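You operate a simulated robot arm through the tools that you are given. There is no shell and no other tool. Be economical: measure what you need, move in short steps, check, and stop when the job is done.

You are at the controls of a simulated robot arm. One attempt, no reset.

Task
Unlock and open the locker's service door, dial row 5, push the orange button and free the stuck door.
Fine: five cell doors and the service door end open; leave switch, slider and lever.
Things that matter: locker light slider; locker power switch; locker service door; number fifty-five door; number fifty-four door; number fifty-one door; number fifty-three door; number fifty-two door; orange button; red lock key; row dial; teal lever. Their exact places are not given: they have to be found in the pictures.

It is judged by the outcome, as a careful person would: the job done as asked, and still so three seconds after it is handed in. It fails if anything else is knocked over, pushed out of place, dropped, spilled or broken.

Robot
A 7-joint arm with a two-finger parallel gripper on a trunk, on a base that drives. Base frame: it is fixed to the floor where the robot stands at the start and does not move with it; the origin is under the middle of the robot, x ahead of it, y to its left, z up. Readings come in m, rad, newtons and seconds.
With the tool pointing down near the work surface it reaches from about 0.22 to 0.74 m from the robot's upright axis, wherever it stands. Its first joint turns from -2.897 to 2.897 rad. Places, roughly: locker light slider [0.4, -0.4, 0.9]; locker power switch [0.4, -0.4, 0.7]; locker service door [0.4, -0.3, 0.8]; number fifty-five door [-0.5, -1, 1.3]; number fifty-four door [-0.3, -0.9, 1.3]; number fifty-one door [0.2, -0.6, 1.3]; number fifty-three door [-0.2, -0.8, 1.3]; number fifty-two door [0, -0.7, 1.3]; orange button [0.5, -0.3, 0.7]; red lock key [0.4, -0.3, 0.8]; row dial [0.5, -0.3, 0.8]; teal lever [0.3, -0.4, 0.8]. Payload 1.57 kg.
Tool frame: the origin (TCP) lies between the finger pads and is the grasp point; the fingertips stand 0.03 m ahead of it; z points along the fingers, y is the line along which they close. The gripper opens to 0.11 m. The fingers are 0.024 m wide and 0.012 m thick; the gripper's body (0.048 by 0.112 m) begins 0.078 m behind the TCP.
Orientation is told as [roll, pitch, yaw] about the base's x, y, z axes, in that order, counted from this pose: with the fingers straight down and closing along the base's y, the tool's x points along the base's -x, its y along +y and its z along -z.

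Tools
- The arm moves only by the tool nudge_tool. Its argument "series" is a list of rows, each an object of numbers (a shift or turn left out is 0, a gripper value left out holds the last): "ax", "ay", "az": the turn, a rotation vector about the base's x, y, z in rad; "x", "y", "z": the shift along the base's x, y, z in m; "grip": the finger opening in m, from 0 to 0.11. In form: [{"ax": .., "ay": .., "az": .., "x": .., "y": .., "z": .., "grip": ..}, ...]. A call has 1 to 12 rows; each row shifts and turns the commanded pose from where the row before left it. Each row takes 0.2 s and may step no farther than 0.05 m and 0.15 rad from the row before; otherwise, or with a gripper value out of range, the whole call is refused. Where a pose cannot be reached the arm comes as near as it can. A force on the tool above 60 N (or 10 N above the force at the start of the call, whichever is more), or a blocked arm, ends the call early, and 0.2 s more pass. Each finger travels about 0.045 m/s and halts on what it meets, pressing with about 43 N; the grip force reading is that of the motor and also rises with nothing between the fingers. The clock runs only during rows and for 0.2 s after the last one: add rows that do not move to give the fingers time. It gives the time, the measured TCP pose, the force on the tool (base axes), the opening and the grip force at its end, in the units of the frame above (readings bear some noise), with the torque about the TCP (base axes, N m) and any sound that the robot's microphone picked up.
- Cameras (640 x 400 px; columns grow to the right, rows downward): "scene" is now at [-0.0547, 0.0412, 1.446]; the picture's right is [-1.00, -0.05, 0.00], its down [-0.03, 0.63, -0.77] and it looks along [0.04, -0.77, -0.63] (base axes); focal length 214 px, centre (320, 200). "wrist" rides on the gripper at [0.07, 0.016, -0.141] in the tool frame; the picture's right is [-0.23, 0.97, 0.00], its down [-0.86, -0.20, -0.48] and it looks along [-0.47, -0.11, 0.88] (tool axes); focal length 222 px, centre (320, 200).
- get_image(camera): a new picture of that camera. The clock stands still meanwhile.
- raise_lower(by): slides the trunk up (or, below 0, down) by that many m; the arm and the scene camera ride with it, the base frame stays. It gives what a move gives, with no picture.
- steer(legs): drives the robot by 1 to 6 legs, each [ahead, turn to the left] in m and rad, along the robot's own axes; the way and the turn of a leg run together, so that a leg with both is an arc; at most 1.5 m and 3.142 rad a leg. The arm and the cameras ride along, it lands a little off, and it stops where it bumps. It gives what a move gives.
- aim_head(pan, tilt): turns the head with the scene camera to pan (to the left, within 2.705 rad either way) and tilt (down, from -0.506 to 1.204), counted from straight ahead of the robot. It gives what a move gives.
- measure_at(camera, pixels): for up to 12 pixels [column, row] of the newest picture of that camera ("zoom" is the newest enlarged one), the place [x, y, z] in the base frame of the surface seen there, good to about 0.002 m. The clock stands still meanwhile.
- enlarge(camera, box): a new picture of the part [left, top, right, bottom] of that camera's present view, enlarged. The clock stands still meanwhile.
- job_done(): hands the job in; it is judged then, once.

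Work in short steps. Measure before you move; look again where a grasp or a placing could have gone wrong, and mend it. You have 80 turns and 68 pictures in all, those below and enlarged ones among them. Open the gripper and draw the arm clear of the work before you hand the job in, unless the task says otherwise; then end with one line.

The tools are called after "Emit:" as name(argument=value, ...) on one line, values as JSON. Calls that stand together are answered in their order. nudge_tool: Moves the arm, as the interface text tells. Its arguments: {"type":"object","properties":{"series":{"type":"array","items":{"type":"object","properties":{"ax":{"type":"number"},"ay":{"type":"number"},"az":{"type":"number"},"x":{"type":"number"},"y":{"type":"number"},"z":{"type":"number"},"grip":{"type":"number"}}}}},"required":["series"]} The other tools are called the same way: raise_lower (by) slides the trunk up or down; steer (legs) drives the base; aim_head (pan, tilt) turns the head that bears the scene camera; get_image (camera) takes a picture; measure_at (camera, pixels) gives the place of the surface under pixels of a picture; enlarge (camera, box) takes an enlarged picture of a part of a camera's view; job_done () hands the job in.

At the start:

```text
clock: 0.0
position: [0.017, -0.4074, 1.0006]
tcp_rot: [0.001, -0.001, 0.001]
wrist_force: [0.9, -0.7, 0.2]
wrist_torque: [0.01, -0.02, -0.04]
gripper_width: 0.1099
gripper_force: 0.0
trunk travel left (down, up): [-0.375, 0.215]
robot x, y, heading: [0.0047, -0.0237, 0.003]
head pan, tilt: [-1.518, 0.688]
```

scene: 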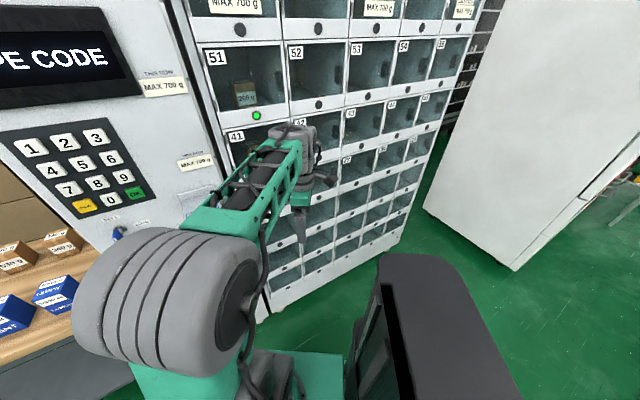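
wrist: 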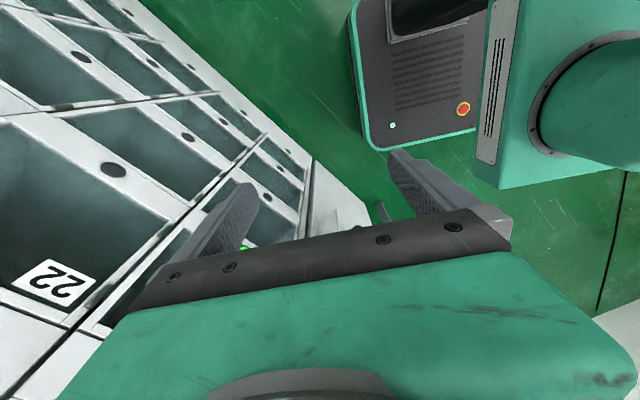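

The scene shows the locker with the keypad at the left; the service door should be lower left, around (120,230). I aim the head there.

Emit:
aim_head(pan=-0.8, tilt=0.8)

Emit:
get_image(camera="scene")

```text
clock: 1.1
position: [0.0173, -0.4086, 0.9995]
tcp_rot: [0.0, 0.0, 0.0]
wrist_force: [-1.3, 0.1, -0.2]
wrist_torque: [-0.04, -0.01, 0.02]
gripper_width: 0.1101
gripper_force: 0.0
trunk travel left (down, up): [-0.375, 0.215]
robot x, y, heading: [0.0014, -0.0279, 0.001]
head pan, tilt: [-0.799, 0.799]
```

```text
65 pictures are left
```

scene: 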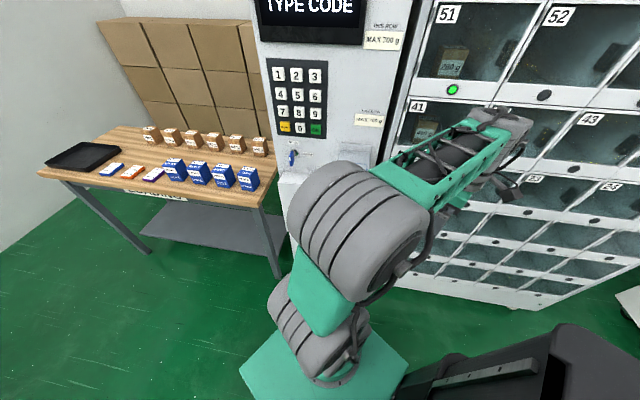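

The arm hides the service door beneath the keypad. I zoom on the key near (292,157) and measure some points.

Emit:
enlarge(camera="scene", box=[240, 40, 420, 200])

Emit:
measure_at(camera="scene", pixels=[[292, 157], [282, 170], [340, 150], [275, 130], [355, 105], [272, 65], [355, 65], [286, 190], [450, 90], [544, 96], [265, 190], [375, 160]])

```text
2.50 times, centred on (330, 120) of scene
```

zoom: 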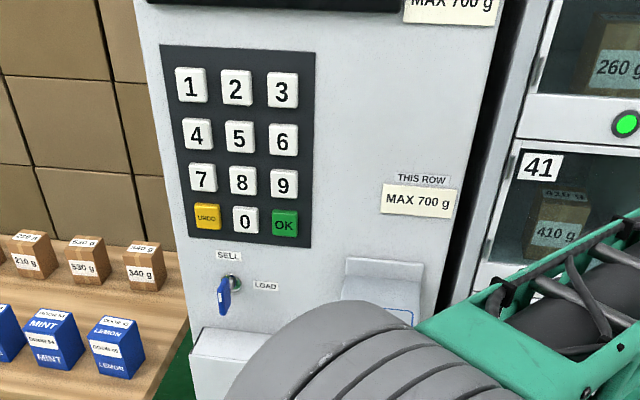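

```text
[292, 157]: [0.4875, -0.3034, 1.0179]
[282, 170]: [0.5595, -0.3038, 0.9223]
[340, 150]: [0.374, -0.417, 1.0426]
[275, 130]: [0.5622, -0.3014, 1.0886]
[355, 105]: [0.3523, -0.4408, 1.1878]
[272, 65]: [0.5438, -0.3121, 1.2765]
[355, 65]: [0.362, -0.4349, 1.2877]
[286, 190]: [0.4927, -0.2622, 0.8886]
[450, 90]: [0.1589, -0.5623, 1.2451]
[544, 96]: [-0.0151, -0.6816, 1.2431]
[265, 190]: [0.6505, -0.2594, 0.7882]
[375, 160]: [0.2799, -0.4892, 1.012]
```

The face plane runs along about (0.83,0.56), normal (-0.56,0.83). I swing the arm back out of the camera's view.

Emit:
nudge_tool(series=[{"x": -0.04, "y": 0.015, "az": -0.1}, {"x": -0.04, "y": 0.015, "az": -0.1}, {"x": -0.04, "y": 0.02, "az": -0.1}, {"x": -0.04, "y": 0.02, "az": -0.1}, {"x": -0.04, "y": 0.025, "az": -0.1}, {"x": -0.04, "y": 0.025, "az": -0.1}, {"x": -0.04, "y": 0.03, "az": -0.1}, {"x": -0.03, "y": 0.035, "az": -0.1}, {"x": -0.03, "y": 0.035, "az": -0.1}, {"x": -0.02, "y": 0.035, "az": -0.1}])

Emit:
get_image(camera="scene")

```text
clock: 3.3
position: [-0.3462, -0.1518, 1.0081]
tcp_rot: [-0.017, 0.005, -0.998]
wrist_force: [0.5, -0.7, 1.1]
wrist_torque: [0.01, 0.0, -0.02]
gripper_width: 0.11
gripper_force: 0.0
trunk travel left (down, up): [-0.375, 0.215]
robot x, y, heading: [0.0066, -0.0239, 0.002]
head pan, tilt: [-0.799, 0.799]
```

```text
63 pictures are left
```

scene: 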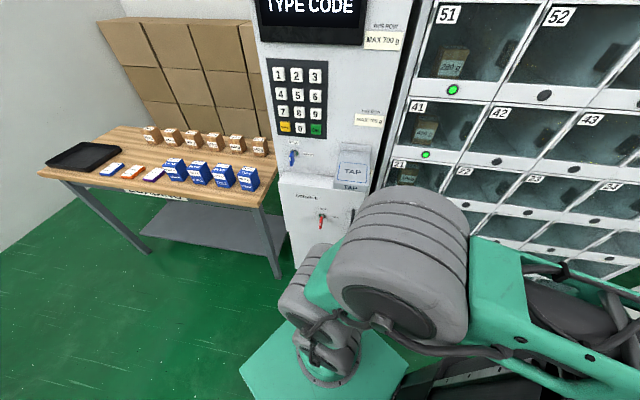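

The red key shows at (322,218) on a box under the keypad. I zoom on it.

Emit:
enlarge(camera="scene", box=[260, 130, 400, 260])

Emit:
measure_at(camera="scene", pixels=[[322, 224], [321, 214], [288, 185], [365, 205], [292, 230], [300, 262], [352, 212], [340, 180], [290, 177], [300, 200]])

```text
3.08 times, centred on (330, 195) of scene
```

zoom: 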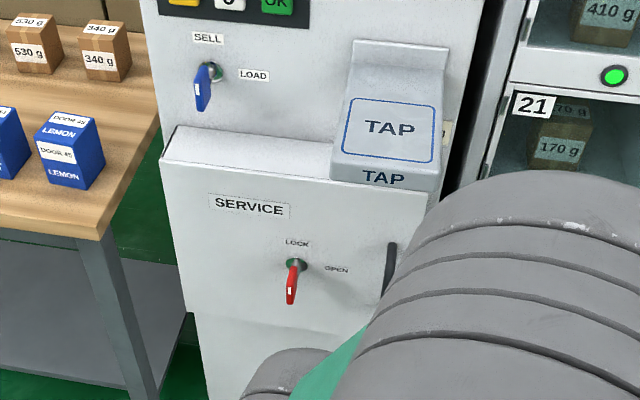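

```text
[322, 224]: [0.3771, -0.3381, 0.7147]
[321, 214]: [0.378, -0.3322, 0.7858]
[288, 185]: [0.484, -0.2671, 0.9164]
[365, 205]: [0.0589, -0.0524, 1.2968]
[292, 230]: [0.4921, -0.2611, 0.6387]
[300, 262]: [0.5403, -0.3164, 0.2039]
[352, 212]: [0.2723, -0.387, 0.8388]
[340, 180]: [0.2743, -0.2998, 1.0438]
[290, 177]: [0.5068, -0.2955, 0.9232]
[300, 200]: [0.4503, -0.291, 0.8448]
```

The service door's hinge is at left (x≈0.5), with its handle at right (0.27,-0.39,0.8). The shoulder blocks my view, so I plan to turn and back off; first I look behind for obstacles.

Emit:
aim_head(pan=1.9, tilt=0.7)

Emit:
get_image(camera="scene")

```text
clock: 5.7
position: [-0.3471, -0.1516, 1.0079]
tcp_rot: [-0.017, 0.005, -1.0]
wrist_force: [0.6, 0.0, 0.2]
wrist_torque: [0.03, 0.0, -0.01]
gripper_width: 0.11
gripper_force: 0.1
trunk travel left (down, up): [-0.375, 0.215]
robot x, y, heading: [0.0005, -0.0244, 0.001]
head pan, tilt: [1.901, 0.7]
```

```text
61 pictures are left
```

scene: 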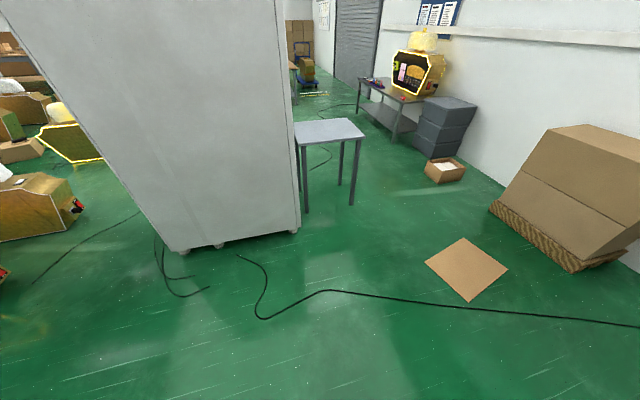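

The space behind looks open, with only a cable on the floor; I measure how near things are.

Emit:
measure_at(camera="scene", pixels=[[260, 318], [180, 250], [465, 300], [400, 297], [300, 228], [575, 270]])

Emit:
steer(legs=[[0, -1.57]])

```text
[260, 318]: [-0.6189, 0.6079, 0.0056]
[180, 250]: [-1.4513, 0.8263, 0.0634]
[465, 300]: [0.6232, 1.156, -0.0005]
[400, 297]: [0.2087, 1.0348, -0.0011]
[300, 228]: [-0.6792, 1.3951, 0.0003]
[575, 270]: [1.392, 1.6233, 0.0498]
```

```text
clock: 10.0
position: [-0.1062, 0.3286, 1.0076]
tcp_rot: [-0.016, 0.005, -2.625]
wrist_force: [0.8, 0.0, 0.1]
wrist_torque: [0.0, 0.03, 0.02]
gripper_width: 0.1097
gripper_force: 0.1
trunk travel left (down, up): [-0.375, 0.215]
robot x, y, heading: [0.0024, -0.0262, -1.628]
head pan, tilt: [1.901, 0.7]
```

Turned without bumping. I back off 0.2 m and look at the service door.

Emit:
steer(legs=[[-0.2, 0]])

Emit:
aim_head(pan=0.65, tilt=0.75)

Emit:
get_image(camera="scene")

```text
clock: 11.7
position: [-0.0926, 0.5342, 1.0084]
tcp_rot: [-0.019, 0.005, -2.633]
wrist_force: [-0.5, 0.3, 0.6]
wrist_torque: [-0.01, 0.03, 0.01]
gripper_width: 0.11
gripper_force: 0.1
trunk travel left (down, up): [-0.375, 0.215]
robot x, y, heading: [0.0112, 0.1814, -1.635]
head pan, tilt: [1.901, 0.7]
```

```text
clock: 13.1
position: [-0.0917, 0.534, 1.0087]
tcp_rot: [-0.02, 0.004, -2.632]
wrist_force: [0.5, 0.0, -0.9]
wrist_torque: [0.0, 0.0, -0.01]
gripper_width: 0.1101
gripper_force: 0.0
trunk travel left (down, up): [-0.375, 0.215]
robot x, y, heading: [0.0131, 0.18, -1.635]
head pan, tilt: [0.649, 0.75]
```

```text
60 pictures are left
```

scene: 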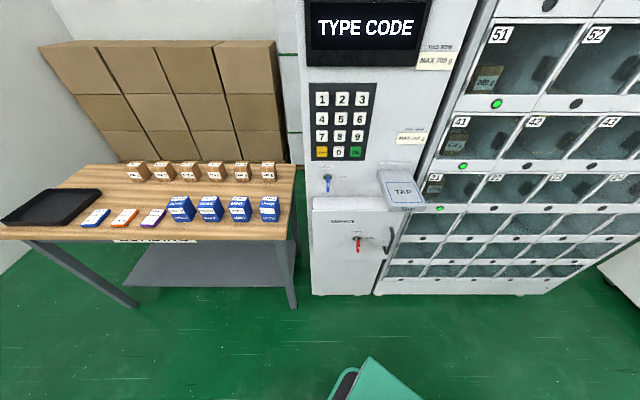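

Clear view now: door with key at (358,243) and handle at (388,240). I lower the trunk and zoom.

Emit:
raise_lower(by=-0.3)

Emit:
enlarge(camera="scene", box=[290, 100, 430, 240])

```text
clock: 14.2
position: [-0.1022, 0.5757, 1.0325]
tcp_rot: [-0.26, 0.073, -2.642]
wrist_force: [-1.0, -0.3, -0.1]
wrist_torque: [-0.03, 0.02, 0.01]
gripper_width: 0.1099
gripper_force: 0.2
trunk travel left (down, up): [-0.298, 0.292]
robot x, y, heading: [0.0179, 0.1787, -1.634]
head pan, tilt: [0.649, 0.75]
stopped: the arm was blocked; the commanded pose is now the measured one
```

```text
2.86 times, centred on (360, 170) of scene
```

zoom: 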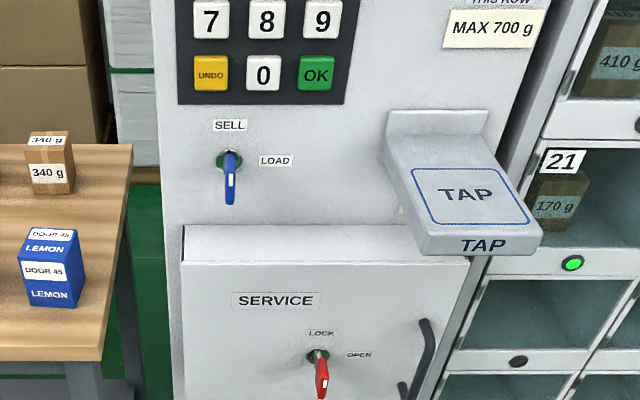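

The arm blocked on the robot's own rear box. I raise back and swing the arm around via -x to the front.

Emit:
raise_lower(by=0.1)

Emit:
nudge_tool(series=[{"x": -0.04, "y": -0.02, "az": 0.1}, {"x": -0.04, "y": -0.02, "az": 0.1}, {"x": -0.04, "y": -0.025, "az": 0.1}, {"x": -0.035, "y": -0.03, "az": 0.1}, {"x": -0.035, "y": -0.03, "az": 0.1}, {"x": -0.03, "y": -0.035, "az": 0.1}, {"x": -0.02, "y": -0.04, "az": 0.1}, {"x": -0.01, "y": -0.045, "az": 0.1}, {"y": -0.045, "az": 0.1}, {"x": 0.01, "y": -0.045, "az": 0.1}, {"x": 0.015, "y": -0.045, "az": 0.1}, {"x": 0.02, "y": -0.04, "az": 0.1}])

```text
clock: 15.6
position: [-0.1019, 0.5745, 1.1277]
tcp_rot: [-0.245, 0.067, -2.638]
wrist_force: [-0.1, -0.3, -0.4]
wrist_torque: [0.0, -0.03, -0.01]
gripper_width: 0.1099
gripper_force: 0.0
trunk travel left (down, up): [-0.398, 0.192]
robot x, y, heading: [0.0123, 0.1771, -1.633]
head pan, tilt: [0.649, 0.75]
```

```text
clock: 18.2
position: [-0.308, 0.1581, 1.1245]
tcp_rot: [-0.244, 0.066, -1.439]
wrist_force: [0.1, -0.6, -0.2]
wrist_torque: [-0.04, -0.03, -0.01]
gripper_width: 0.1099
gripper_force: 0.0
trunk travel left (down, up): [-0.398, 0.192]
robot x, y, heading: [0.0133, 0.1787, -1.637]
head pan, tilt: [0.649, 0.75]
```

Arm is now at the side. I continue to the front, levelling the small tilt and turning the yaw to -0.98.

Emit:
nudge_tool(series=[{"x": 0.01, "y": -0.04, "ax": -0.017, "ay": -0.125}, {"x": 0.02, "y": -0.04, "ax": -0.017, "ay": -0.125}, {"x": 0.03, "y": -0.035, "az": 0.05}, {"x": 0.035, "y": -0.03, "az": 0.05}, {"x": 0.04, "y": -0.025, "az": 0.05}, {"x": 0.04, "y": -0.025, "az": 0.05}, {"x": 0.045, "y": -0.02, "az": 0.05}, {"x": 0.045, "y": -0.02, "az": 0.05}, {"x": 0.045, "y": -0.01, "az": 0.05}, {"x": 0.045, "y": 0.01, "az": 0.05}, {"x": 0.045, "y": 0.02, "az": 0.06}])

```text
clock: 20.0
position: [-0.1466, 0.0139, 1.0421]
tcp_rot: [0.243, 0.075, -1.364]
wrist_force: [-0.4, 0.3, 0.1]
wrist_torque: [-0.03, -0.04, -0.03]
gripper_width: 0.11
gripper_force: 0.1
out of reach, approached as far as the arm can: row 2, 3, 4, 5, 6, 7
trunk travel left (down, up): [-0.398, 0.192]
robot x, y, heading: [0.0156, 0.1789, -1.63]
head pan, tilt: [0.649, 0.75]
stopped in row 9: the arm was blocked; the commanded pose is now the measured one
```

Too near the axis; the arm was limited. I look before going on.

Emit:
aim_head(pan=-0.4, tilt=0.9)

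Emit:
get_image(camera="scene")

```text
clock: 21.3
position: [-0.1462, 0.0129, 1.0417]
tcp_rot: [0.243, 0.075, -1.363]
wrist_force: [-0.5, 0.5, -0.3]
wrist_torque: [0.01, 0.0, 0.02]
gripper_width: 0.11
gripper_force: 0.0
trunk travel left (down, up): [-0.398, 0.192]
robot x, y, heading: [0.0119, 0.1797, -1.635]
head pan, tilt: [-0.4, 0.901]
```

```text
58 pictures are left
```

scene: 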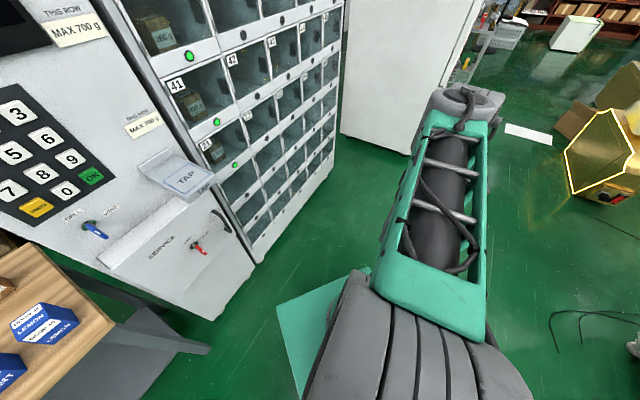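

The elbow is fine. I move outward first, then arc at about 0.36 m radius to the front, restoring the tilt.

Emit:
nudge_tool(series=[{"x": -0.035, "y": -0.03}, {"x": -0.035, "y": -0.035}, {"x": 0.01, "y": -0.045}, {"x": 0.03, "y": -0.035}, {"x": 0.04, "y": -0.025, "az": 0.05}, {"x": 0.045, "y": -0.02, "az": 0.05}, {"x": 0.045, "y": -0.02, "az": 0.05}, {"x": 0.045, "az": 0.05}, {"x": 0.045, "az": 0.05}, {"x": 0.045, "y": 0.005, "az": 0.05}, {"x": 0.045, "y": 0.01, "az": 0.05}, {"x": 0.045, "y": 0.01, "az": 0.05}])

```text
clock: 23.9
position: [0.1806, -0.1695, 1.0403]
tcp_rot: [0.242, 0.076, -0.962]
wrist_force: [0.7, -0.1, 0.3]
wrist_torque: [0.0, -0.03, -0.01]
gripper_width: 0.1098
gripper_force: 0.0
trunk travel left (down, up): [-0.398, 0.192]
robot x, y, heading: [0.0144, 0.1798, -1.632]
head pan, tilt: [-0.4, 0.901]
```

Now I pitch the tool to horizontal, pointing at the door, while edging a little toward it.

Emit:
nudge_tool(series=[{"ax": -0.062, "ay": -0.0435}, {"ax": -0.069, "ay": 0.099}, {"ax": -0.069, "ay": 0.099}, {"ax": -0.117, "ay": -0.0817}, {"ax": -0.117, "ay": -0.0817}, {"ax": -0.117, "ay": -0.0817}, {"ax": -0.117, "ay": -0.0817, "x": 0.005, "y": -0.008}, {"ax": -0.117, "ay": -0.0817, "x": 0.005, "y": -0.008}, {"ax": -0.117, "ay": -0.0817, "x": 0.005, "y": -0.008}, {"ax": -0.117, "ay": -0.0817, "x": 0.005, "y": -0.008}, {"ax": -0.117, "ay": -0.0817, "x": 0.005, "y": -0.008}, {"ax": -0.117, "ay": -0.0817, "x": 0.005, "y": -0.008}])

Emit:
nudge_tool(series=[{"ax": -0.117, "ay": -0.0817}, {"ax": -0.117, "ay": -0.0817}])

```text
clock: 26.5
position: [0.3171, -0.2174, 1.1807]
tcp_rot: [0.012, -1.287, -0.971]
wrist_force: [0.5, 0.4, 0.2]
wrist_torque: [-0.04, 0.01, -0.01]
gripper_width: 0.1102
gripper_force: 0.0
out of reach, approached as far as the arm can: row 5, 6, 7, 8, 9, 10
trunk travel left (down, up): [-0.398, 0.192]
robot x, y, heading: [0.0127, 0.1793, -1.637]
head pan, tilt: [-0.4, 0.901]
```

```text
clock: 27.1
position: [0.3154, -0.2167, 1.1808]
tcp_rot: [1.822, -1.568, -2.781]
wrist_force: [0.6, 1.0, -0.4]
wrist_torque: [-0.02, -0.01, -0.03]
gripper_width: 0.1101
gripper_force: 0.0
trunk travel left (down, up): [-0.398, 0.192]
robot x, y, heading: [0.0107, 0.181, -1.639]
head pan, tilt: [-0.4, 0.901]
```

The tool is horizontal at z 1.18. The TAP tray juts out below, so I back the base 0.08 m before lowering.

Emit:
steer(legs=[[-0.08, 0]])

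Emit:
aim_head(pan=0.65, tilt=0.75)

Emit:
get_image(camera="scene")

```text
clock: 28.1
position: [0.3207, -0.141, 1.1801]
tcp_rot: [1.214, -1.569, -2.172]
wrist_force: [0.4, 0.3, -1.0]
wrist_torque: [-0.02, 0.02, 0.01]
gripper_width: 0.1098
gripper_force: 0.0
trunk travel left (down, up): [-0.398, 0.192]
robot x, y, heading: [0.017, 0.258, -1.639]
head pan, tilt: [-0.4, 0.901]
```

```text
clock: 29.4
position: [0.3207, -0.1407, 1.1796]
tcp_rot: [1.243, -1.569, -2.205]
wrist_force: [-0.7, -0.2, -0.2]
wrist_torque: [0.0, 0.01, 0.03]
gripper_width: 0.1098
gripper_force: 0.1
trunk travel left (down, up): [-0.398, 0.192]
robot x, y, heading: [0.0192, 0.2553, -1.631]
head pan, tilt: [0.649, 0.75]
```

```text
57 pictures are left
```

scene: 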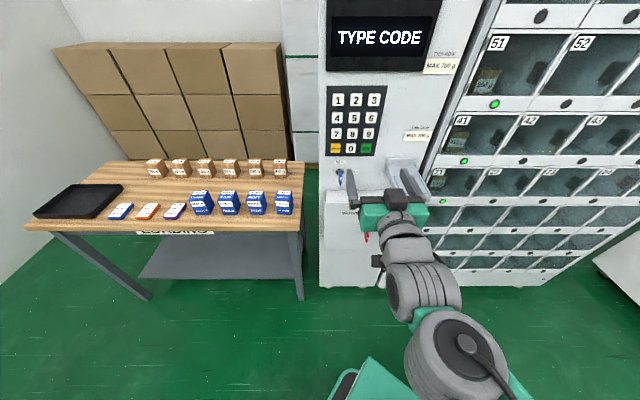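

The gripper hovers over the tray's area at (400,205). I measure the tray edge.

Emit:
measure_at(camera="scene", pixels=[[422, 198], [428, 192], [410, 165], [362, 187], [366, 238], [352, 195], [375, 262], [335, 205]])

Emit:
raise_lower(by=-0.1)

```text
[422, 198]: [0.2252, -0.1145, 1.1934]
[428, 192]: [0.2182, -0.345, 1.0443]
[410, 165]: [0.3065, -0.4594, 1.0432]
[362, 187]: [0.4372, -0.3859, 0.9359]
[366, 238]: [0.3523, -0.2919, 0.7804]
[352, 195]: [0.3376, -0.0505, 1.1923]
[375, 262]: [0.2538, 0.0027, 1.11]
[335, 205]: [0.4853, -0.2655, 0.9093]
```

```text
clock: 30.8
position: [0.3212, -0.1406, 1.0811]
tcp_rot: [1.305, -1.57, -2.267]
wrist_force: [0.2, 0.4, 0.1]
wrist_torque: [-0.02, -0.01, 0.05]
gripper_width: 0.1101
gripper_force: 0.0
trunk travel left (down, up): [-0.298, 0.292]
robot x, y, heading: [0.0198, 0.2566, -1.633]
head pan, tilt: [0.649, 0.75]
```

Tray front is near n=-0.40 while my tips are at -0.326, so it is clear. I lower the trunk 0.28 more and look closely.

Emit:
raise_lower(by=-0.28)

Emit:
enlarge(camera="scene", box=[320, 100, 450, 200])

Emit:
get_image(camera="wrist")

```text
clock: 33.6
position: [0.3215, -0.1401, 0.8002]
tcp_rot: [1.258, -1.57, -2.22]
wrist_force: [0.1, 0.2, 0.2]
wrist_torque: [-0.01, -0.02, 0.01]
gripper_width: 0.1099
gripper_force: 0.1
trunk travel left (down, up): [-0.018, 0.572]
robot x, y, heading: [0.0195, 0.2567, -1.631]
head pan, tilt: [0.649, 0.75]
```

```text
4.00 times, centred on (385, 150) of scene
```

zoom: 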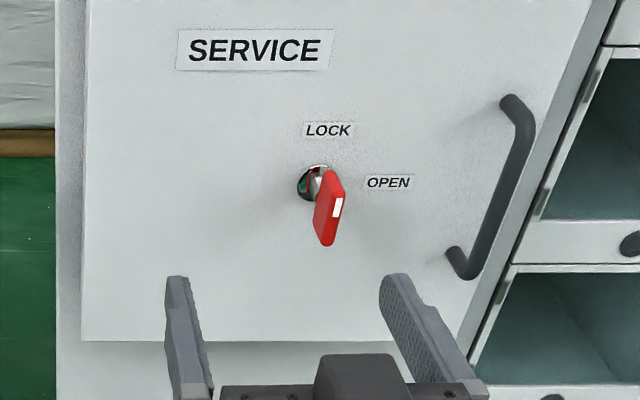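

```text
55 pictures are left
```

wrist: 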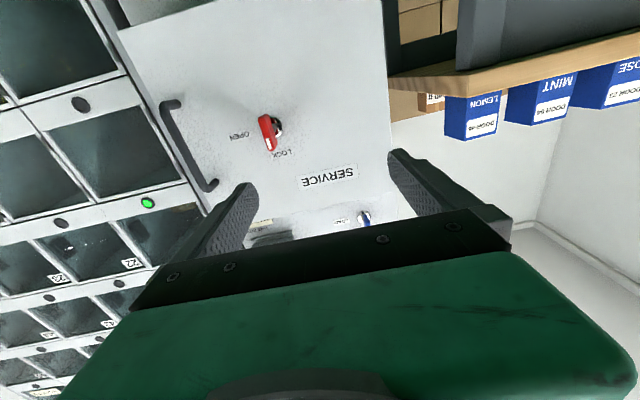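

Clear view: the key bow is a vertical plate at zoom (328,210), the handle runs (510,100)-(470,270). I measure both.

Emit:
measure_at(camera="zoom", pixels=[[339, 200], [331, 240], [334, 178], [322, 225], [326, 190], [316, 210], [515, 102], [525, 130], [500, 200], [470, 270], [280, 250], [455, 200]])

```text
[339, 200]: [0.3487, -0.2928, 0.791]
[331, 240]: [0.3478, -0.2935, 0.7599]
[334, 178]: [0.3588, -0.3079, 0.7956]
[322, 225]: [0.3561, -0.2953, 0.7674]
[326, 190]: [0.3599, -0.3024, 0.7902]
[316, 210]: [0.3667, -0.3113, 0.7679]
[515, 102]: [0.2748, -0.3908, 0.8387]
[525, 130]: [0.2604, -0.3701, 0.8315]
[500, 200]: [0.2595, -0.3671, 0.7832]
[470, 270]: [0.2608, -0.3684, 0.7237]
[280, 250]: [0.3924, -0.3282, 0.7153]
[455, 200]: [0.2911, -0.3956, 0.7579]
```

Key centre: d≈0.128, n from -0.4375 to -0.465, z≈0.778; face n=-0.4915. I align sideways, then advance.

Emit:
nudge_tool(series=[{"x": -0.025, "y": -0.0168, "z": -0.011, "grip": 0.08}, {"x": -0.0247, "y": -0.0167, "z": -0.011}, {"x": 0.025, "y": -0.037}, {"x": 0.025, "y": -0.037}, {}])

Emit:
enlarge(camera="scene", box=[320, 100, 450, 200])

```text
clock: 34.8
position: [0.3202, -0.2508, 0.7778]
tcp_rot: [0.98, -1.568, -1.943]
wrist_force: [-0.3, -0.5, -0.1]
wrist_torque: [0.02, 0.0, 0.03]
gripper_width: 0.0799
gripper_force: 0.0
trunk travel left (down, up): [-0.018, 0.572]
robot x, y, heading: [0.0185, 0.2558, -1.629]
head pan, tilt: [0.649, 0.75]
```

```text
4.00 times, centred on (385, 150) of scene
```

zoom: 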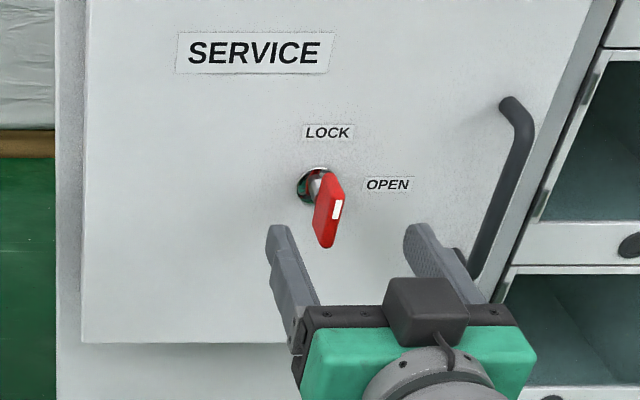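

Aligned within 3 mm. I advance 0.058 m and close on the key.

Emit:
nudge_tool(series=[{"x": 0.018, "y": -0.0235}, {"x": 0.0169, "y": -0.0229}, {"grip": 0.04}, {"grip": 0.015}, {"grip": 0.004}, {"grip": 0.0}, {}, {}])

Emit:
enlarge(camera="scene", box=[320, 100, 450, 200])

```text
clock: 36.6
position: [0.3529, -0.2954, 0.7776]
tcp_rot: [1.146, -1.568, -2.111]
wrist_force: [-17.6, -3.4, -1.0]
wrist_torque: [-0.04, 0.1, -0.59]
gripper_width: 0.0127
gripper_force: 29.9
trunk travel left (down, up): [-0.018, 0.572]
robot x, y, heading: [0.0201, 0.2533, -1.636]
head pan, tilt: [0.649, 0.75]
```

```text
4.00 times, centred on (385, 150) of scene
```

zoom: 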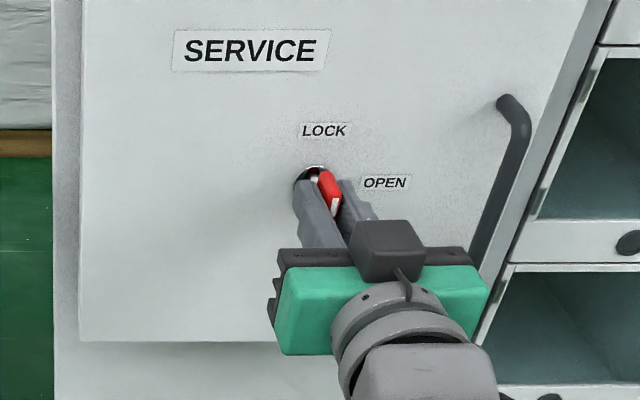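

Key is held (12.7 mm) with a little side load. I relieve it slightly and start turning clockwise.

Emit:
nudge_tool(series=[{"x": -0.0025, "y": -0.0017}, {"ax": 0.0783, "ay": -0.116}, {"ax": 0.0783, "ay": -0.116}, {"ax": 0.0783, "ay": -0.116}])

```text
clock: 37.6
position: [0.3514, -0.2966, 0.7773]
tcp_rot: [1.582, -1.143, -2.544]
wrist_force: [-16.4, -3.3, -4.5]
wrist_torque: [-0.13, -0.02, -0.75]
gripper_width: 0.0128
gripper_force: 29.3
trunk travel left (down, up): [-0.018, 0.572]
robot x, y, heading: [0.0186, 0.2568, -1.635]
head pan, tilt: [0.649, 0.75]
```

It turns with low torque. I continue to about 1.54 rad.

Emit:
nudge_tool(series=[{"ax": 0.0783, "ay": -0.116}, {"ax": 0.0783, "ay": -0.116}, {"ax": 0.0783, "ay": -0.116}, {"ax": 0.0783, "ay": -0.116}, {"ax": 0.0783, "ay": -0.116}, {"ax": 0.0783, "ay": -0.116}, {"ax": 0.0783, "ay": -0.116}, {"ax": 0.0783, "ay": -0.116}])

Emit:
enlarge(camera="scene", box=[320, 100, 450, 200])

```text
clock: 39.4
position: [0.3523, -0.2972, 0.7754]
tcp_rot: [1.579, -0.025, -2.552]
wrist_force: [-27.8, -3.1, -23.1]
wrist_torque: [0.58, 0.51, -0.66]
gripper_width: 0.0128
gripper_force: 29.9
trunk travel left (down, up): [-0.018, 0.572]
robot x, y, heading: [0.0187, 0.2533, -1.637]
head pan, tilt: [0.649, 0.75]
```

```text
4.00 times, centred on (385, 150) of scene
```

zoom: 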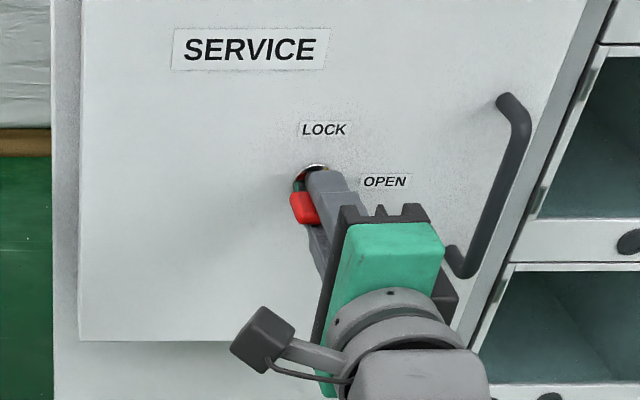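

The key looks turned to horizontal. I add a small extra turn, release and back away.

Emit:
nudge_tool(series=[{"ax": 0.045, "ay": -0.066}, {}, {"grip": 0.03}, {"grip": 0.06}, {"grip": 0.08}, {"grip": 0.08}, {"x": -0.025, "y": 0.037}, {"x": -0.025, "y": 0.037}])

Emit:
enlarge(camera="scene", box=[320, 100, 450, 200])

```text
clock: 41.2
position: [0.3041, -0.2234, 0.7802]
tcp_rot: [1.586, 0.051, -2.546]
wrist_force: [-0.3, -0.1, -0.2]
wrist_torque: [-0.02, 0.0, 0.0]
gripper_width: 0.0802
gripper_force: 0.1
trunk travel left (down, up): [-0.018, 0.572]
robot x, y, heading: [0.0185, 0.259, -1.634]
head pan, tilt: [0.649, 0.75]
```

```text
4.00 times, centred on (385, 150) of scene
```

zoom: 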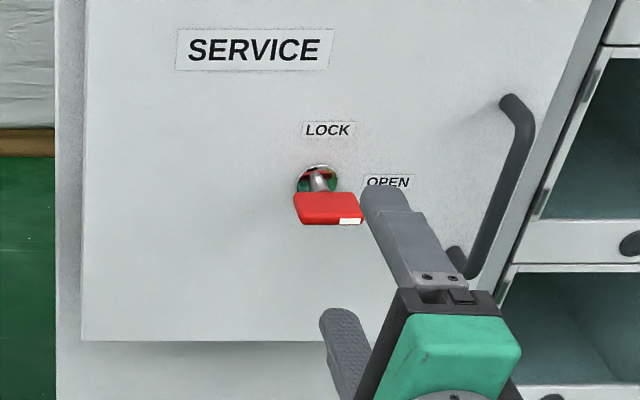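

The key's mark now points to OPEN. I turn the tool back and shift in front of the handle (d≈0.01).

Emit:
nudge_tool(series=[{"ax": -0.0755, "ay": 0.1119, "x": -0.008, "y": -0.0054}, {"ax": -0.0755, "ay": 0.1119, "x": -0.008, "y": -0.0054}, {"ax": -0.0755, "ay": 0.1119, "x": -0.008, "y": -0.0054}, {"ax": -0.0755, "ay": 0.1119, "x": -0.008, "y": -0.0054}, {"ax": -0.0755, "ay": 0.1119, "x": -0.008, "y": -0.0054}, {"ax": -0.0755, "ay": 0.1119, "x": -0.008, "y": -0.0054}, {"ax": -0.0755, "ay": 0.1119, "x": -0.008, "y": -0.0054}, {"ax": -0.0755, "ay": 0.1119, "x": -0.008, "y": -0.0054}, {"ax": -0.0755, "ay": 0.1119, "x": -0.008, "y": -0.0054}, {"ax": -0.0755, "ay": 0.1119, "x": -0.008, "y": -0.0054}, {"ax": -0.0755, "ay": 0.1119, "x": -0.008, "y": -0.0054}, {"ax": -0.0755, "ay": 0.1119, "x": -0.008, "y": -0.0054}])

Emit:
enlarge(camera="scene", box=[320, 100, 450, 200])

```text
clock: 43.8
position: [0.2078, -0.2873, 0.7785]
tcp_rot: [0.863, -1.569, -1.823]
wrist_force: [0.3, 0.0, 0.8]
wrist_torque: [-0.02, -0.01, 0.0]
gripper_width: 0.0802
gripper_force: 0.0
trunk travel left (down, up): [-0.018, 0.572]
robot x, y, heading: [0.0171, 0.2533, -1.633]
head pan, tilt: [0.649, 0.75]
```

```text
4.00 times, centred on (385, 150) of scene
```

zoom: 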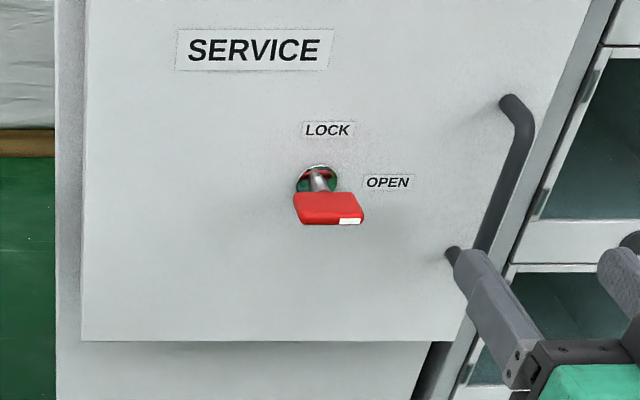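

Aligned with the handle (d 0.012 vs 0.010). I advance 0.095 m and close.

Emit:
nudge_tool(series=[{"x": 0.0265, "y": -0.0394}, {"x": 0.0255, "y": -0.0394}, {"grip": 0.05}, {"grip": 0.02}, {"grip": 0.0}, {"grip": 0.0}, {}, {}])

Emit:
enlarge(camera="scene", box=[320, 100, 450, 200])

```text
clock: 45.6
position: [0.2573, -0.3675, 0.7752]
tcp_rot: [1.315, -1.568, -2.278]
wrist_force: [-5.8, -1.9, -0.7]
wrist_torque: [-0.07, 0.14, -0.04]
gripper_width: 0.0119
gripper_force: 28.6
trunk travel left (down, up): [-0.018, 0.572]
robot x, y, heading: [0.0129, 0.2553, -1.636]
head pan, tilt: [0.649, 0.75]
```

```text
4.00 times, centred on (385, 150) of scene
```

zoom: 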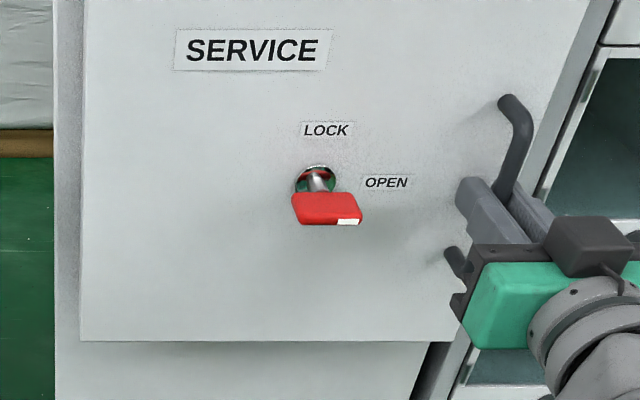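

Handle gripped (11.9 mm). I pull on an arc about the left hinge, first two steps as a test.

Emit:
nudge_tool(series=[{"x": -0.0091, "y": 0.0237, "az": -0.1}, {"x": -0.0067, "y": 0.0246, "az": -0.1}])

```text
clock: 46.2
position: [0.2521, -0.3167, 0.776]
tcp_rot: [0.876, -1.567, -2.026]
wrist_force: [26.5, 2.3, -2.1]
wrist_torque: [0.22, 0.43, 0.16]
gripper_width: 0.0119
gripper_force: 29.1
trunk travel left (down, up): [-0.018, 0.572]
robot x, y, heading: [0.018, 0.2572, -1.627]
head pan, tilt: [0.649, 0.75]
```

The door moves; the side force says the arc is tighter (more +x). I adjust and continue.

Emit:
nudge_tool(series=[{"x": 0.006, "y": 0.0251, "az": -0.1}, {"x": 0.003, "y": 0.0253, "az": -0.1}, {"x": 0.005, "y": 0.0255, "az": -0.1}, {"x": 0.008, "y": 0.0245, "az": -0.1}])

Emit:
get_image(camera="scene")

```text
clock: 47.2
position: [0.2627, -0.2173, 0.7778]
tcp_rot: [0.381, -1.565, -1.951]
wrist_force: [-41.2, 9.7, -22.0]
wrist_torque: [0.48, 0.09, -0.29]
gripper_width: 0.0118
gripper_force: 28.7
trunk travel left (down, up): [-0.018, 0.572]
robot x, y, heading: [0.0183, 0.2536, -1.641]
head pan, tilt: [0.649, 0.75]
```

```text
48 pictures are left
```

scene: 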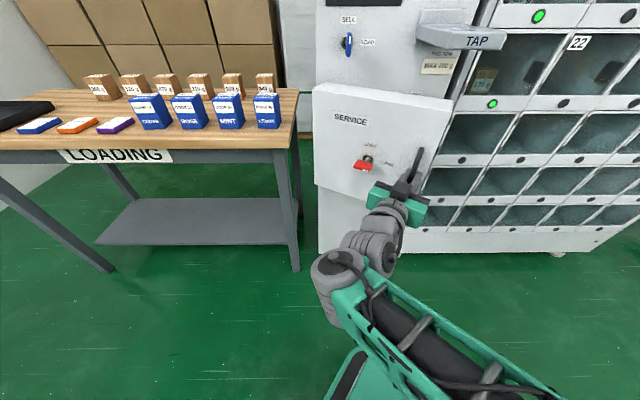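

Door is open about 0.6 rad. I release the handle, back off along +y and swing to the right of the door edge.

Emit:
nudge_tool(series=[{"x": -0.003, "grip": 0.03}, {"grip": 0.06}, {"grip": 0.06}, {"y": 0.04}, {"y": 0.04}, {"x": -0.045}, {"x": -0.045}, {"x": -0.04, "grip": 0.0}, {"x": -0.03}])

Emit:
get_image(camera="scene")

```text
clock: 49.2
position: [0.1017, -0.1535, 0.7842]
tcp_rot: [1.175, -1.569, -2.735]
wrist_force: [-0.4, 0.4, -0.4]
wrist_torque: [-0.01, 0.02, -0.02]
gripper_width: 0.0079
gripper_force: 0.1
out of reach, approached as far as the arm can: row 5
trunk travel left (down, up): [-0.018, 0.572]
robot x, y, heading: [0.0186, 0.2564, -1.633]
head pan, tilt: [0.649, 0.75]
```

```text
47 pictures are left
```

scene: 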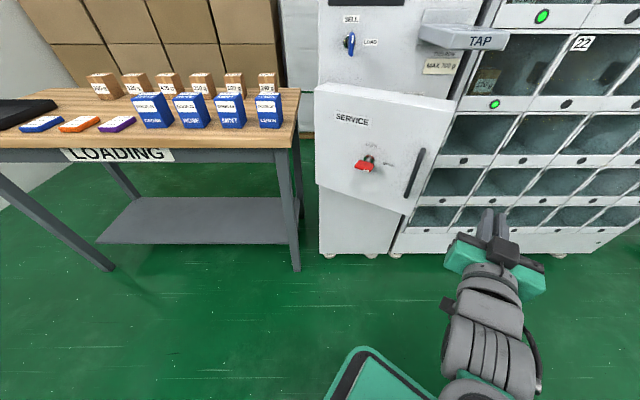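

The door stays ajar; I measure its free edge corners.

Emit:
measure_at(camera="scene", pixels=[[452, 102], [408, 212], [430, 160], [318, 84], [318, 182], [414, 175]])

```text
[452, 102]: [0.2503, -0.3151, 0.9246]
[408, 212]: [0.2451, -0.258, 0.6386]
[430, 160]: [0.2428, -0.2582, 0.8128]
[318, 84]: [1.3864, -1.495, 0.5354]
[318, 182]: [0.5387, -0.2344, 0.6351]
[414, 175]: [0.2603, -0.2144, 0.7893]
```

The edge is at (0.243,-0.258), hinge about (0.54,-0.24). I turn the closed fingers toward +x and slip them behind the door edge.

Emit:
nudge_tool(series=[{"az": 0.14, "y": -0.017}, {"az": 0.14, "y": -0.017}, {"az": 0.14, "y": -0.017}, {"az": 0.14, "y": -0.017}, {"az": 0.14, "y": -0.017}, {"az": 0.14, "y": -0.02}, {"az": 0.14, "y": -0.02}, {"x": 0.034, "y": -0.01}, {"x": 0.034, "y": -0.01}, {"x": 0.034, "y": -0.01}, {"x": 0.025, "y": -0.006}])

Emit:
get_image(camera="scene")

```text
clock: 49.9
position: [0.2474, -0.117, 0.7848]
tcp_rot: [1.701, -1.565, -2.622]
wrist_force: [0.6, 0.4, 0.1]
wrist_torque: [-0.02, -0.08, 0.03]
gripper_width: 0.0
gripper_force: 21.4
out of reach, approached as far as the arm can: row 2, 3
trunk travel left (down, up): [-0.018, 0.572]
robot x, y, heading: [0.0144, 0.2575, -1.632]
head pan, tilt: [0.649, 0.75]
stopped in row 3: the arm was blocked; the commanded pose is now the measured one
```

```text
46 pictures are left
```

scene: 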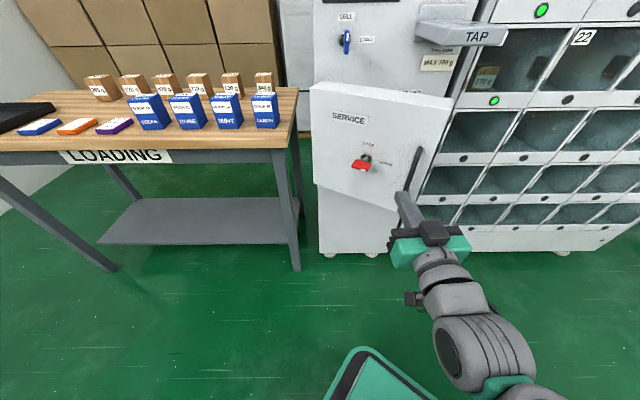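

The arm is too folded here. I back the base 0.18 m for room, then redo the approach with larger radius.

Emit:
steer(legs=[[-0.18, 0]])

Emit:
nudge_tool(series=[{"x": -0.04, "y": -0.03}, {"x": -0.04, "y": -0.03}, {"x": -0.04, "y": -0.03}, {"x": -0.04, "y": -0.03}, {"y": -0.045}, {"y": -0.045}, {"y": -0.045, "az": 0.08}, {"y": -0.045, "az": 0.08}, {"y": -0.045, "az": 0.08}])

Emit:
get_image(camera="scene")

```text
clock: 51.4
position: [0.2567, 0.0576, 0.7865]
tcp_rot: [1.74, -1.565, -2.662]
wrist_force: [-0.1, 0.1, -0.4]
wrist_torque: [-0.01, 0.02, 0.03]
gripper_width: 0.0
gripper_force: 21.0
trunk travel left (down, up): [-0.018, 0.572]
robot x, y, heading: [0.0331, 0.4295, -1.636]
head pan, tilt: [0.649, 0.75]
```

```text
clock: 51.8
position: [0.3654, 0.1952, 0.7993]
tcp_rot: [-2.846, -1.54, 2.469]
wrist_force: [-0.3, 0.4, -0.2]
wrist_torque: [0.02, 0.0, -0.03]
gripper_width: 0.0
gripper_force: 20.8
trunk travel left (down, up): [-0.018, 0.572]
robot x, y, heading: [0.0311, 0.4335, -1.637]
head pan, tilt: [0.649, 0.75]
stopped in row 2: the arm was blocked; the commanded pose is now the measured one
```

```text
45 pictures are left
```

scene: 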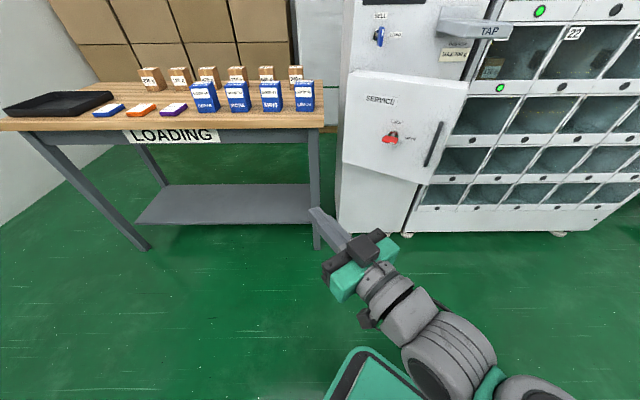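

The solver folded off to the left. I move outward first (wrist radius ≥0.3 m), then around to the right of the door edge.

Emit:
nudge_tool(series=[{"x": 0.012, "y": -0.04, "az": -0.13}, {"x": 0.012, "y": -0.04, "az": -0.13}, {"x": 0.005, "y": -0.04, "az": -0.13}, {"x": -0.04, "y": -0.026, "az": -0.1}, {"x": -0.04, "y": -0.026}, {"x": -0.04, "y": -0.026}, {"x": -0.04, "y": -0.02}, {"x": -0.04, "y": -0.02}, {"x": -0.04, "y": -0.02}, {"x": -0.04, "y": -0.02}, {"x": -0.03, "y": -0.03}])

```text
clock: 53.3
position: [0.3873, 0.0962, 0.7861]
tcp_rot: [-2.484, -1.558, 1.955]
wrist_force: [0.4, -0.9, -0.1]
wrist_torque: [-0.03, 0.04, 0.0]
gripper_width: 0.0
gripper_force: 21.0
trunk travel left (down, up): [-0.018, 0.572]
robot x, y, heading: [0.0278, 0.4278, -1.635]
head pan, tilt: [0.649, 0.75]
stopped in row 7: the arm was blocked; the commanded pose is now the measured one
```

Blocked again at this folded pose. I try going straight outward (-y) without turning.

Emit:
nudge_tool(series=[{"x": 0.01, "y": -0.035}, {"x": 0.01, "y": -0.035}, {"y": -0.035}])

Emit:
get_image(camera="scene")

```text
clock: 54.1
position: [0.4088, -0.0044, 0.7865]
tcp_rot: [-2.277, -1.549, 1.745]
wrist_force: [0.5, 0.6, 0.4]
wrist_torque: [0.01, -0.02, -0.01]
gripper_width: 0.0
gripper_force: 21.5
trunk travel left (down, up): [-0.018, 0.572]
robot x, y, heading: [0.0284, 0.4323, -1.631]
head pan, tilt: [0.649, 0.75]
```

```text
44 pictures are left
```

scene: 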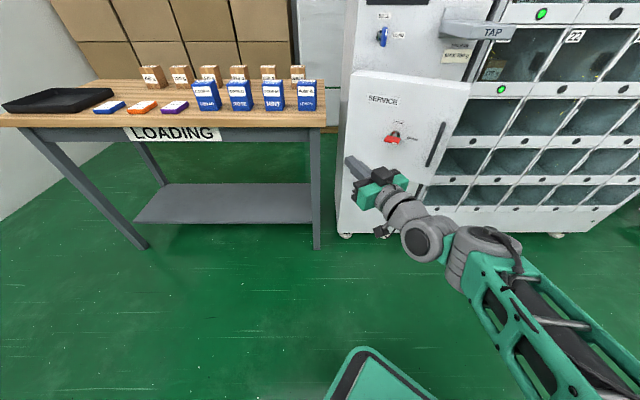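

Now extended and free. I move right at this orientation to x≈0.09.

Emit:
nudge_tool(series=[{"x": -0.04, "y": -0.008}, {"x": -0.04, "y": -0.008}, {"x": -0.04, "y": -0.008}, {"x": -0.04, "y": -0.008}, {"x": -0.04, "y": -0.008}, {"x": -0.04, "y": -0.008}, {"x": -0.04, "y": -0.008}, {"x": -0.04, "y": -0.008}])

```text
clock: 55.9
position: [0.1911, -0.0478, 0.7897]
tcp_rot: [-2.236, -1.55, 1.703]
wrist_force: [0.4, 0.3, 0.7]
wrist_torque: [-0.02, -0.01, 0.01]
gripper_width: 0.0
gripper_force: 21.1
out of reach, approached as far as the arm can: row 6, 7, 8
trunk travel left (down, up): [-0.018, 0.572]
robot x, y, heading: [0.033, 0.4337, -1.639]
head pan, tilt: [0.649, 0.75]
```

It lags at x=0.19 but going outward should free it. I move -y with further -x.

Emit:
nudge_tool(series=[{"y": -0.03}, {"y": -0.03}, {"y": -0.03}])

```text
clock: 56.7
position: [0.1919, -0.1411, 0.7908]
tcp_rot: [-2.27, -1.549, 1.74]
wrist_force: [-0.6, 0.2, 0.3]
wrist_torque: [0.02, -0.01, -0.03]
gripper_width: 0.0
gripper_force: 21.8
trunk travel left (down, up): [-0.018, 0.572]
robot x, y, heading: [0.0261, 0.4327, -1.636]
head pan, tilt: [0.649, 0.75]
```

Now I go -x 0.1 m, then -y 0.14 m.

Emit:
nudge_tool(series=[{"x": -0.035}, {"x": -0.035}, {"x": -0.03}, {"y": -0.045}, {"y": -0.045}, {"y": -0.045}, {"y": -0.03}])

Emit:
get_image(camera="scene")

```text
clock: 58.3
position: [0.1496, -0.3069, 0.7952]
tcp_rot: [-2.255, -1.551, 1.723]
wrist_force: [-0.4, -0.2, 0.0]
wrist_torque: [0.03, 0.07, -0.01]
gripper_width: 0.0
gripper_force: 21.2
out of reach, approached as far as the arm can: row 2, 3
trunk travel left (down, up): [-0.018, 0.572]
robot x, y, heading: [0.0303, 0.431, -1.633]
head pan, tilt: [0.649, 0.75]
```

```text
43 pictures are left
```

scene: 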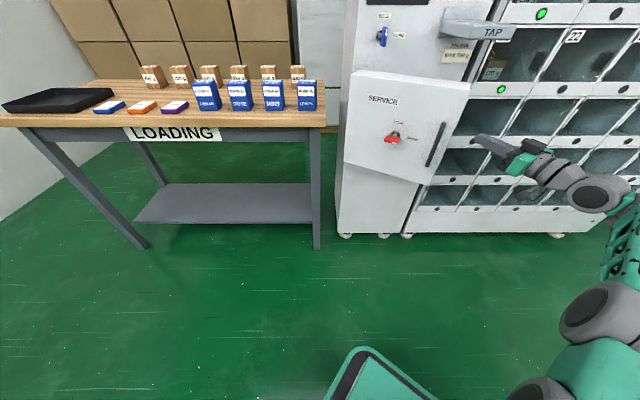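

The tool sits right of the door edge. Door is 5 cm thick, inner corner (0.25,-0.315), so I slip behind to (0.245,-0.347).

Emit:
nudge_tool(series=[{"x": 0.01, "y": -0.04}, {"x": 0.04}, {"x": 0.045}])

Emit:
enlarge(camera="scene", box=[330, 50, 530, 210])

```text
clock: 59.1
position: [0.2438, -0.347, 0.796]
tcp_rot: [-2.286, -1.549, 1.75]
wrist_force: [-0.3, -0.5, -0.1]
wrist_torque: [0.0, -0.03, 0.03]
gripper_width: 0.0
gripper_force: 21.0
trunk travel left (down, up): [-0.018, 0.572]
robot x, y, heading: [0.0315, 0.4324, -1.635]
head pan, tilt: [0.649, 0.75]
```

```text
2.50 times, centred on (430, 130) of scene
```

zoom: 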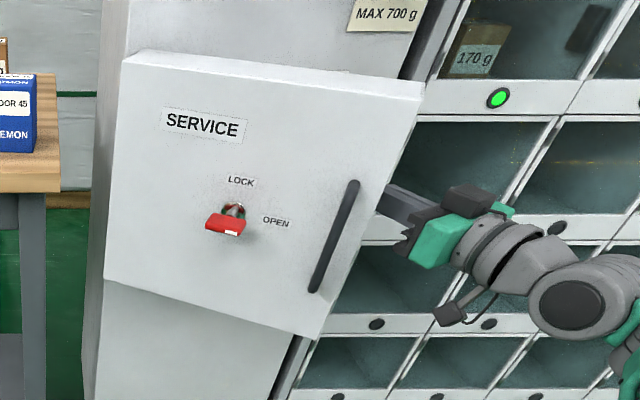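

The fingers are behind the door. I sweep +y along the arc, turning the tool slightly left.

Emit:
nudge_tool(series=[{"y": 0.03}, {"y": 0.035, "x": 0.003, "az": 0.06}, {"y": 0.035, "x": 0.005, "az": 0.06}, {"y": 0.035, "x": 0.008, "az": 0.08}, {"y": 0.035, "x": 0.01, "az": 0.08}, {"y": 0.035, "x": 0.014, "az": 0.08}])

Emit:
get_image(camera="scene")

```text
clock: 60.5
position: [0.308, -0.1444, 0.7902]
tcp_rot: [-2.758, -1.555, 2.577]
wrist_force: [-0.8, 0.4, -0.5]
wrist_torque: [-0.01, -0.06, 0.12]
gripper_width: 0.0
gripper_force: 21.4
out of reach, approached as far as the arm can: row 5, 6
trunk travel left (down, up): [-0.018, 0.572]
robot x, y, heading: [0.029, 0.4294, -1.63]
head pan, tilt: [0.649, 0.75]
```

```text
41 pictures are left
```

scene: 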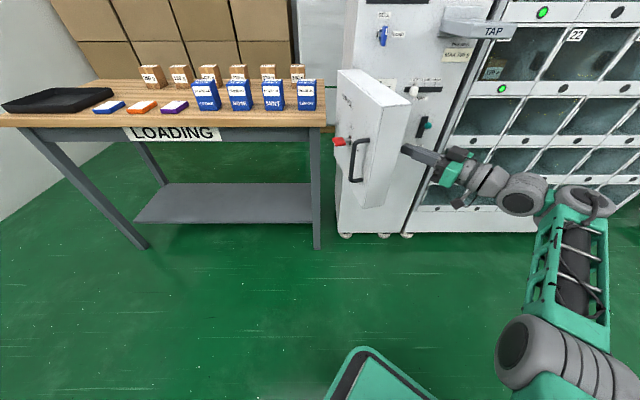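

Door is about 80° open; teal lever and others show inside. I push it further with +x.

Emit:
nudge_tool(series=[{"x": 0.03, "y": 0.005}, {"x": 0.03, "y": 0.005}, {"x": 0.03}, {"x": 0.03}])

Emit:
get_image(camera="scene")

```text
clock: 61.5
position: [0.4247, -0.1347, 0.7905]
tcp_rot: [-2.261, -1.551, 2.089]
wrist_force: [-0.5, 0.0, -0.6]
wrist_torque: [-0.01, 0.02, 0.02]
gripper_width: 0.0
gripper_force: 21.4
trunk travel left (down, up): [-0.018, 0.572]
robot x, y, heading: [0.0277, 0.4332, -1.635]
head pan, tilt: [0.649, 0.75]
```

```text
40 pictures are left
```

scene: 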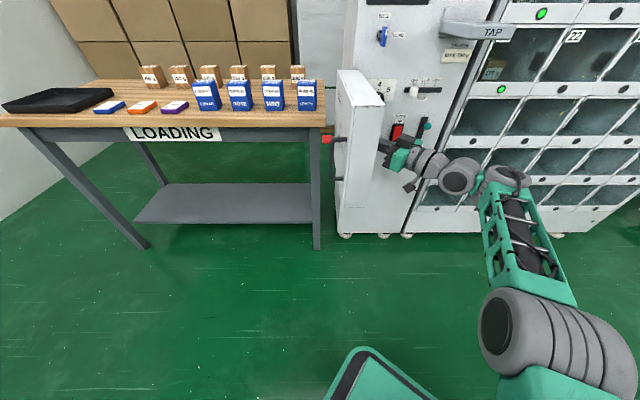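

Door is wide open. I withdraw to the right, clear of the panel, and zoom on the panel.

Emit:
nudge_tool(series=[{"x": -0.04}, {"x": -0.04, "y": 0.01}, {"x": -0.04, "y": 0.01}, {"x": -0.04, "y": -0.01}, {"x": -0.04, "y": -0.02}, {"x": -0.04, "y": -0.02}])

Emit:
enlarge(camera="scene", box=[330, 60, 450, 160])

```text
clock: 62.9
position: [0.2986, -0.1748, 0.7943]
tcp_rot: [-2.302, -1.55, 2.11]
wrist_force: [-0.4, 1.0, 0.1]
wrist_torque: [0.01, 0.03, 0.0]
gripper_width: 0.0
gripper_force: 21.4
out of reach, approached as far as the arm can: row 3, 4, 5, 6
trunk travel left (down, up): [-0.018, 0.572]
robot x, y, heading: [0.0288, 0.4303, -1.639]
head pan, tilt: [0.649, 0.75]
```

```text
4.00 times, centred on (390, 110) of scene
```

zoom: 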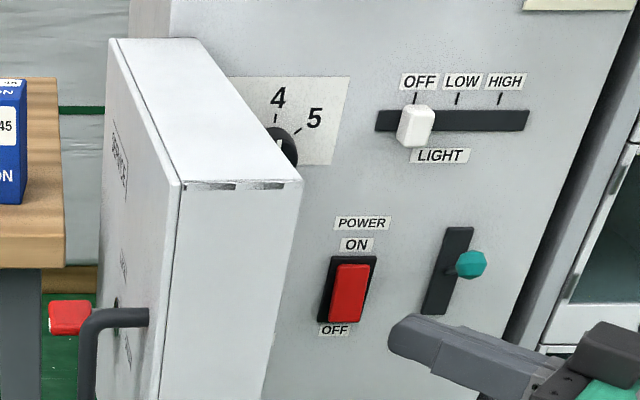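

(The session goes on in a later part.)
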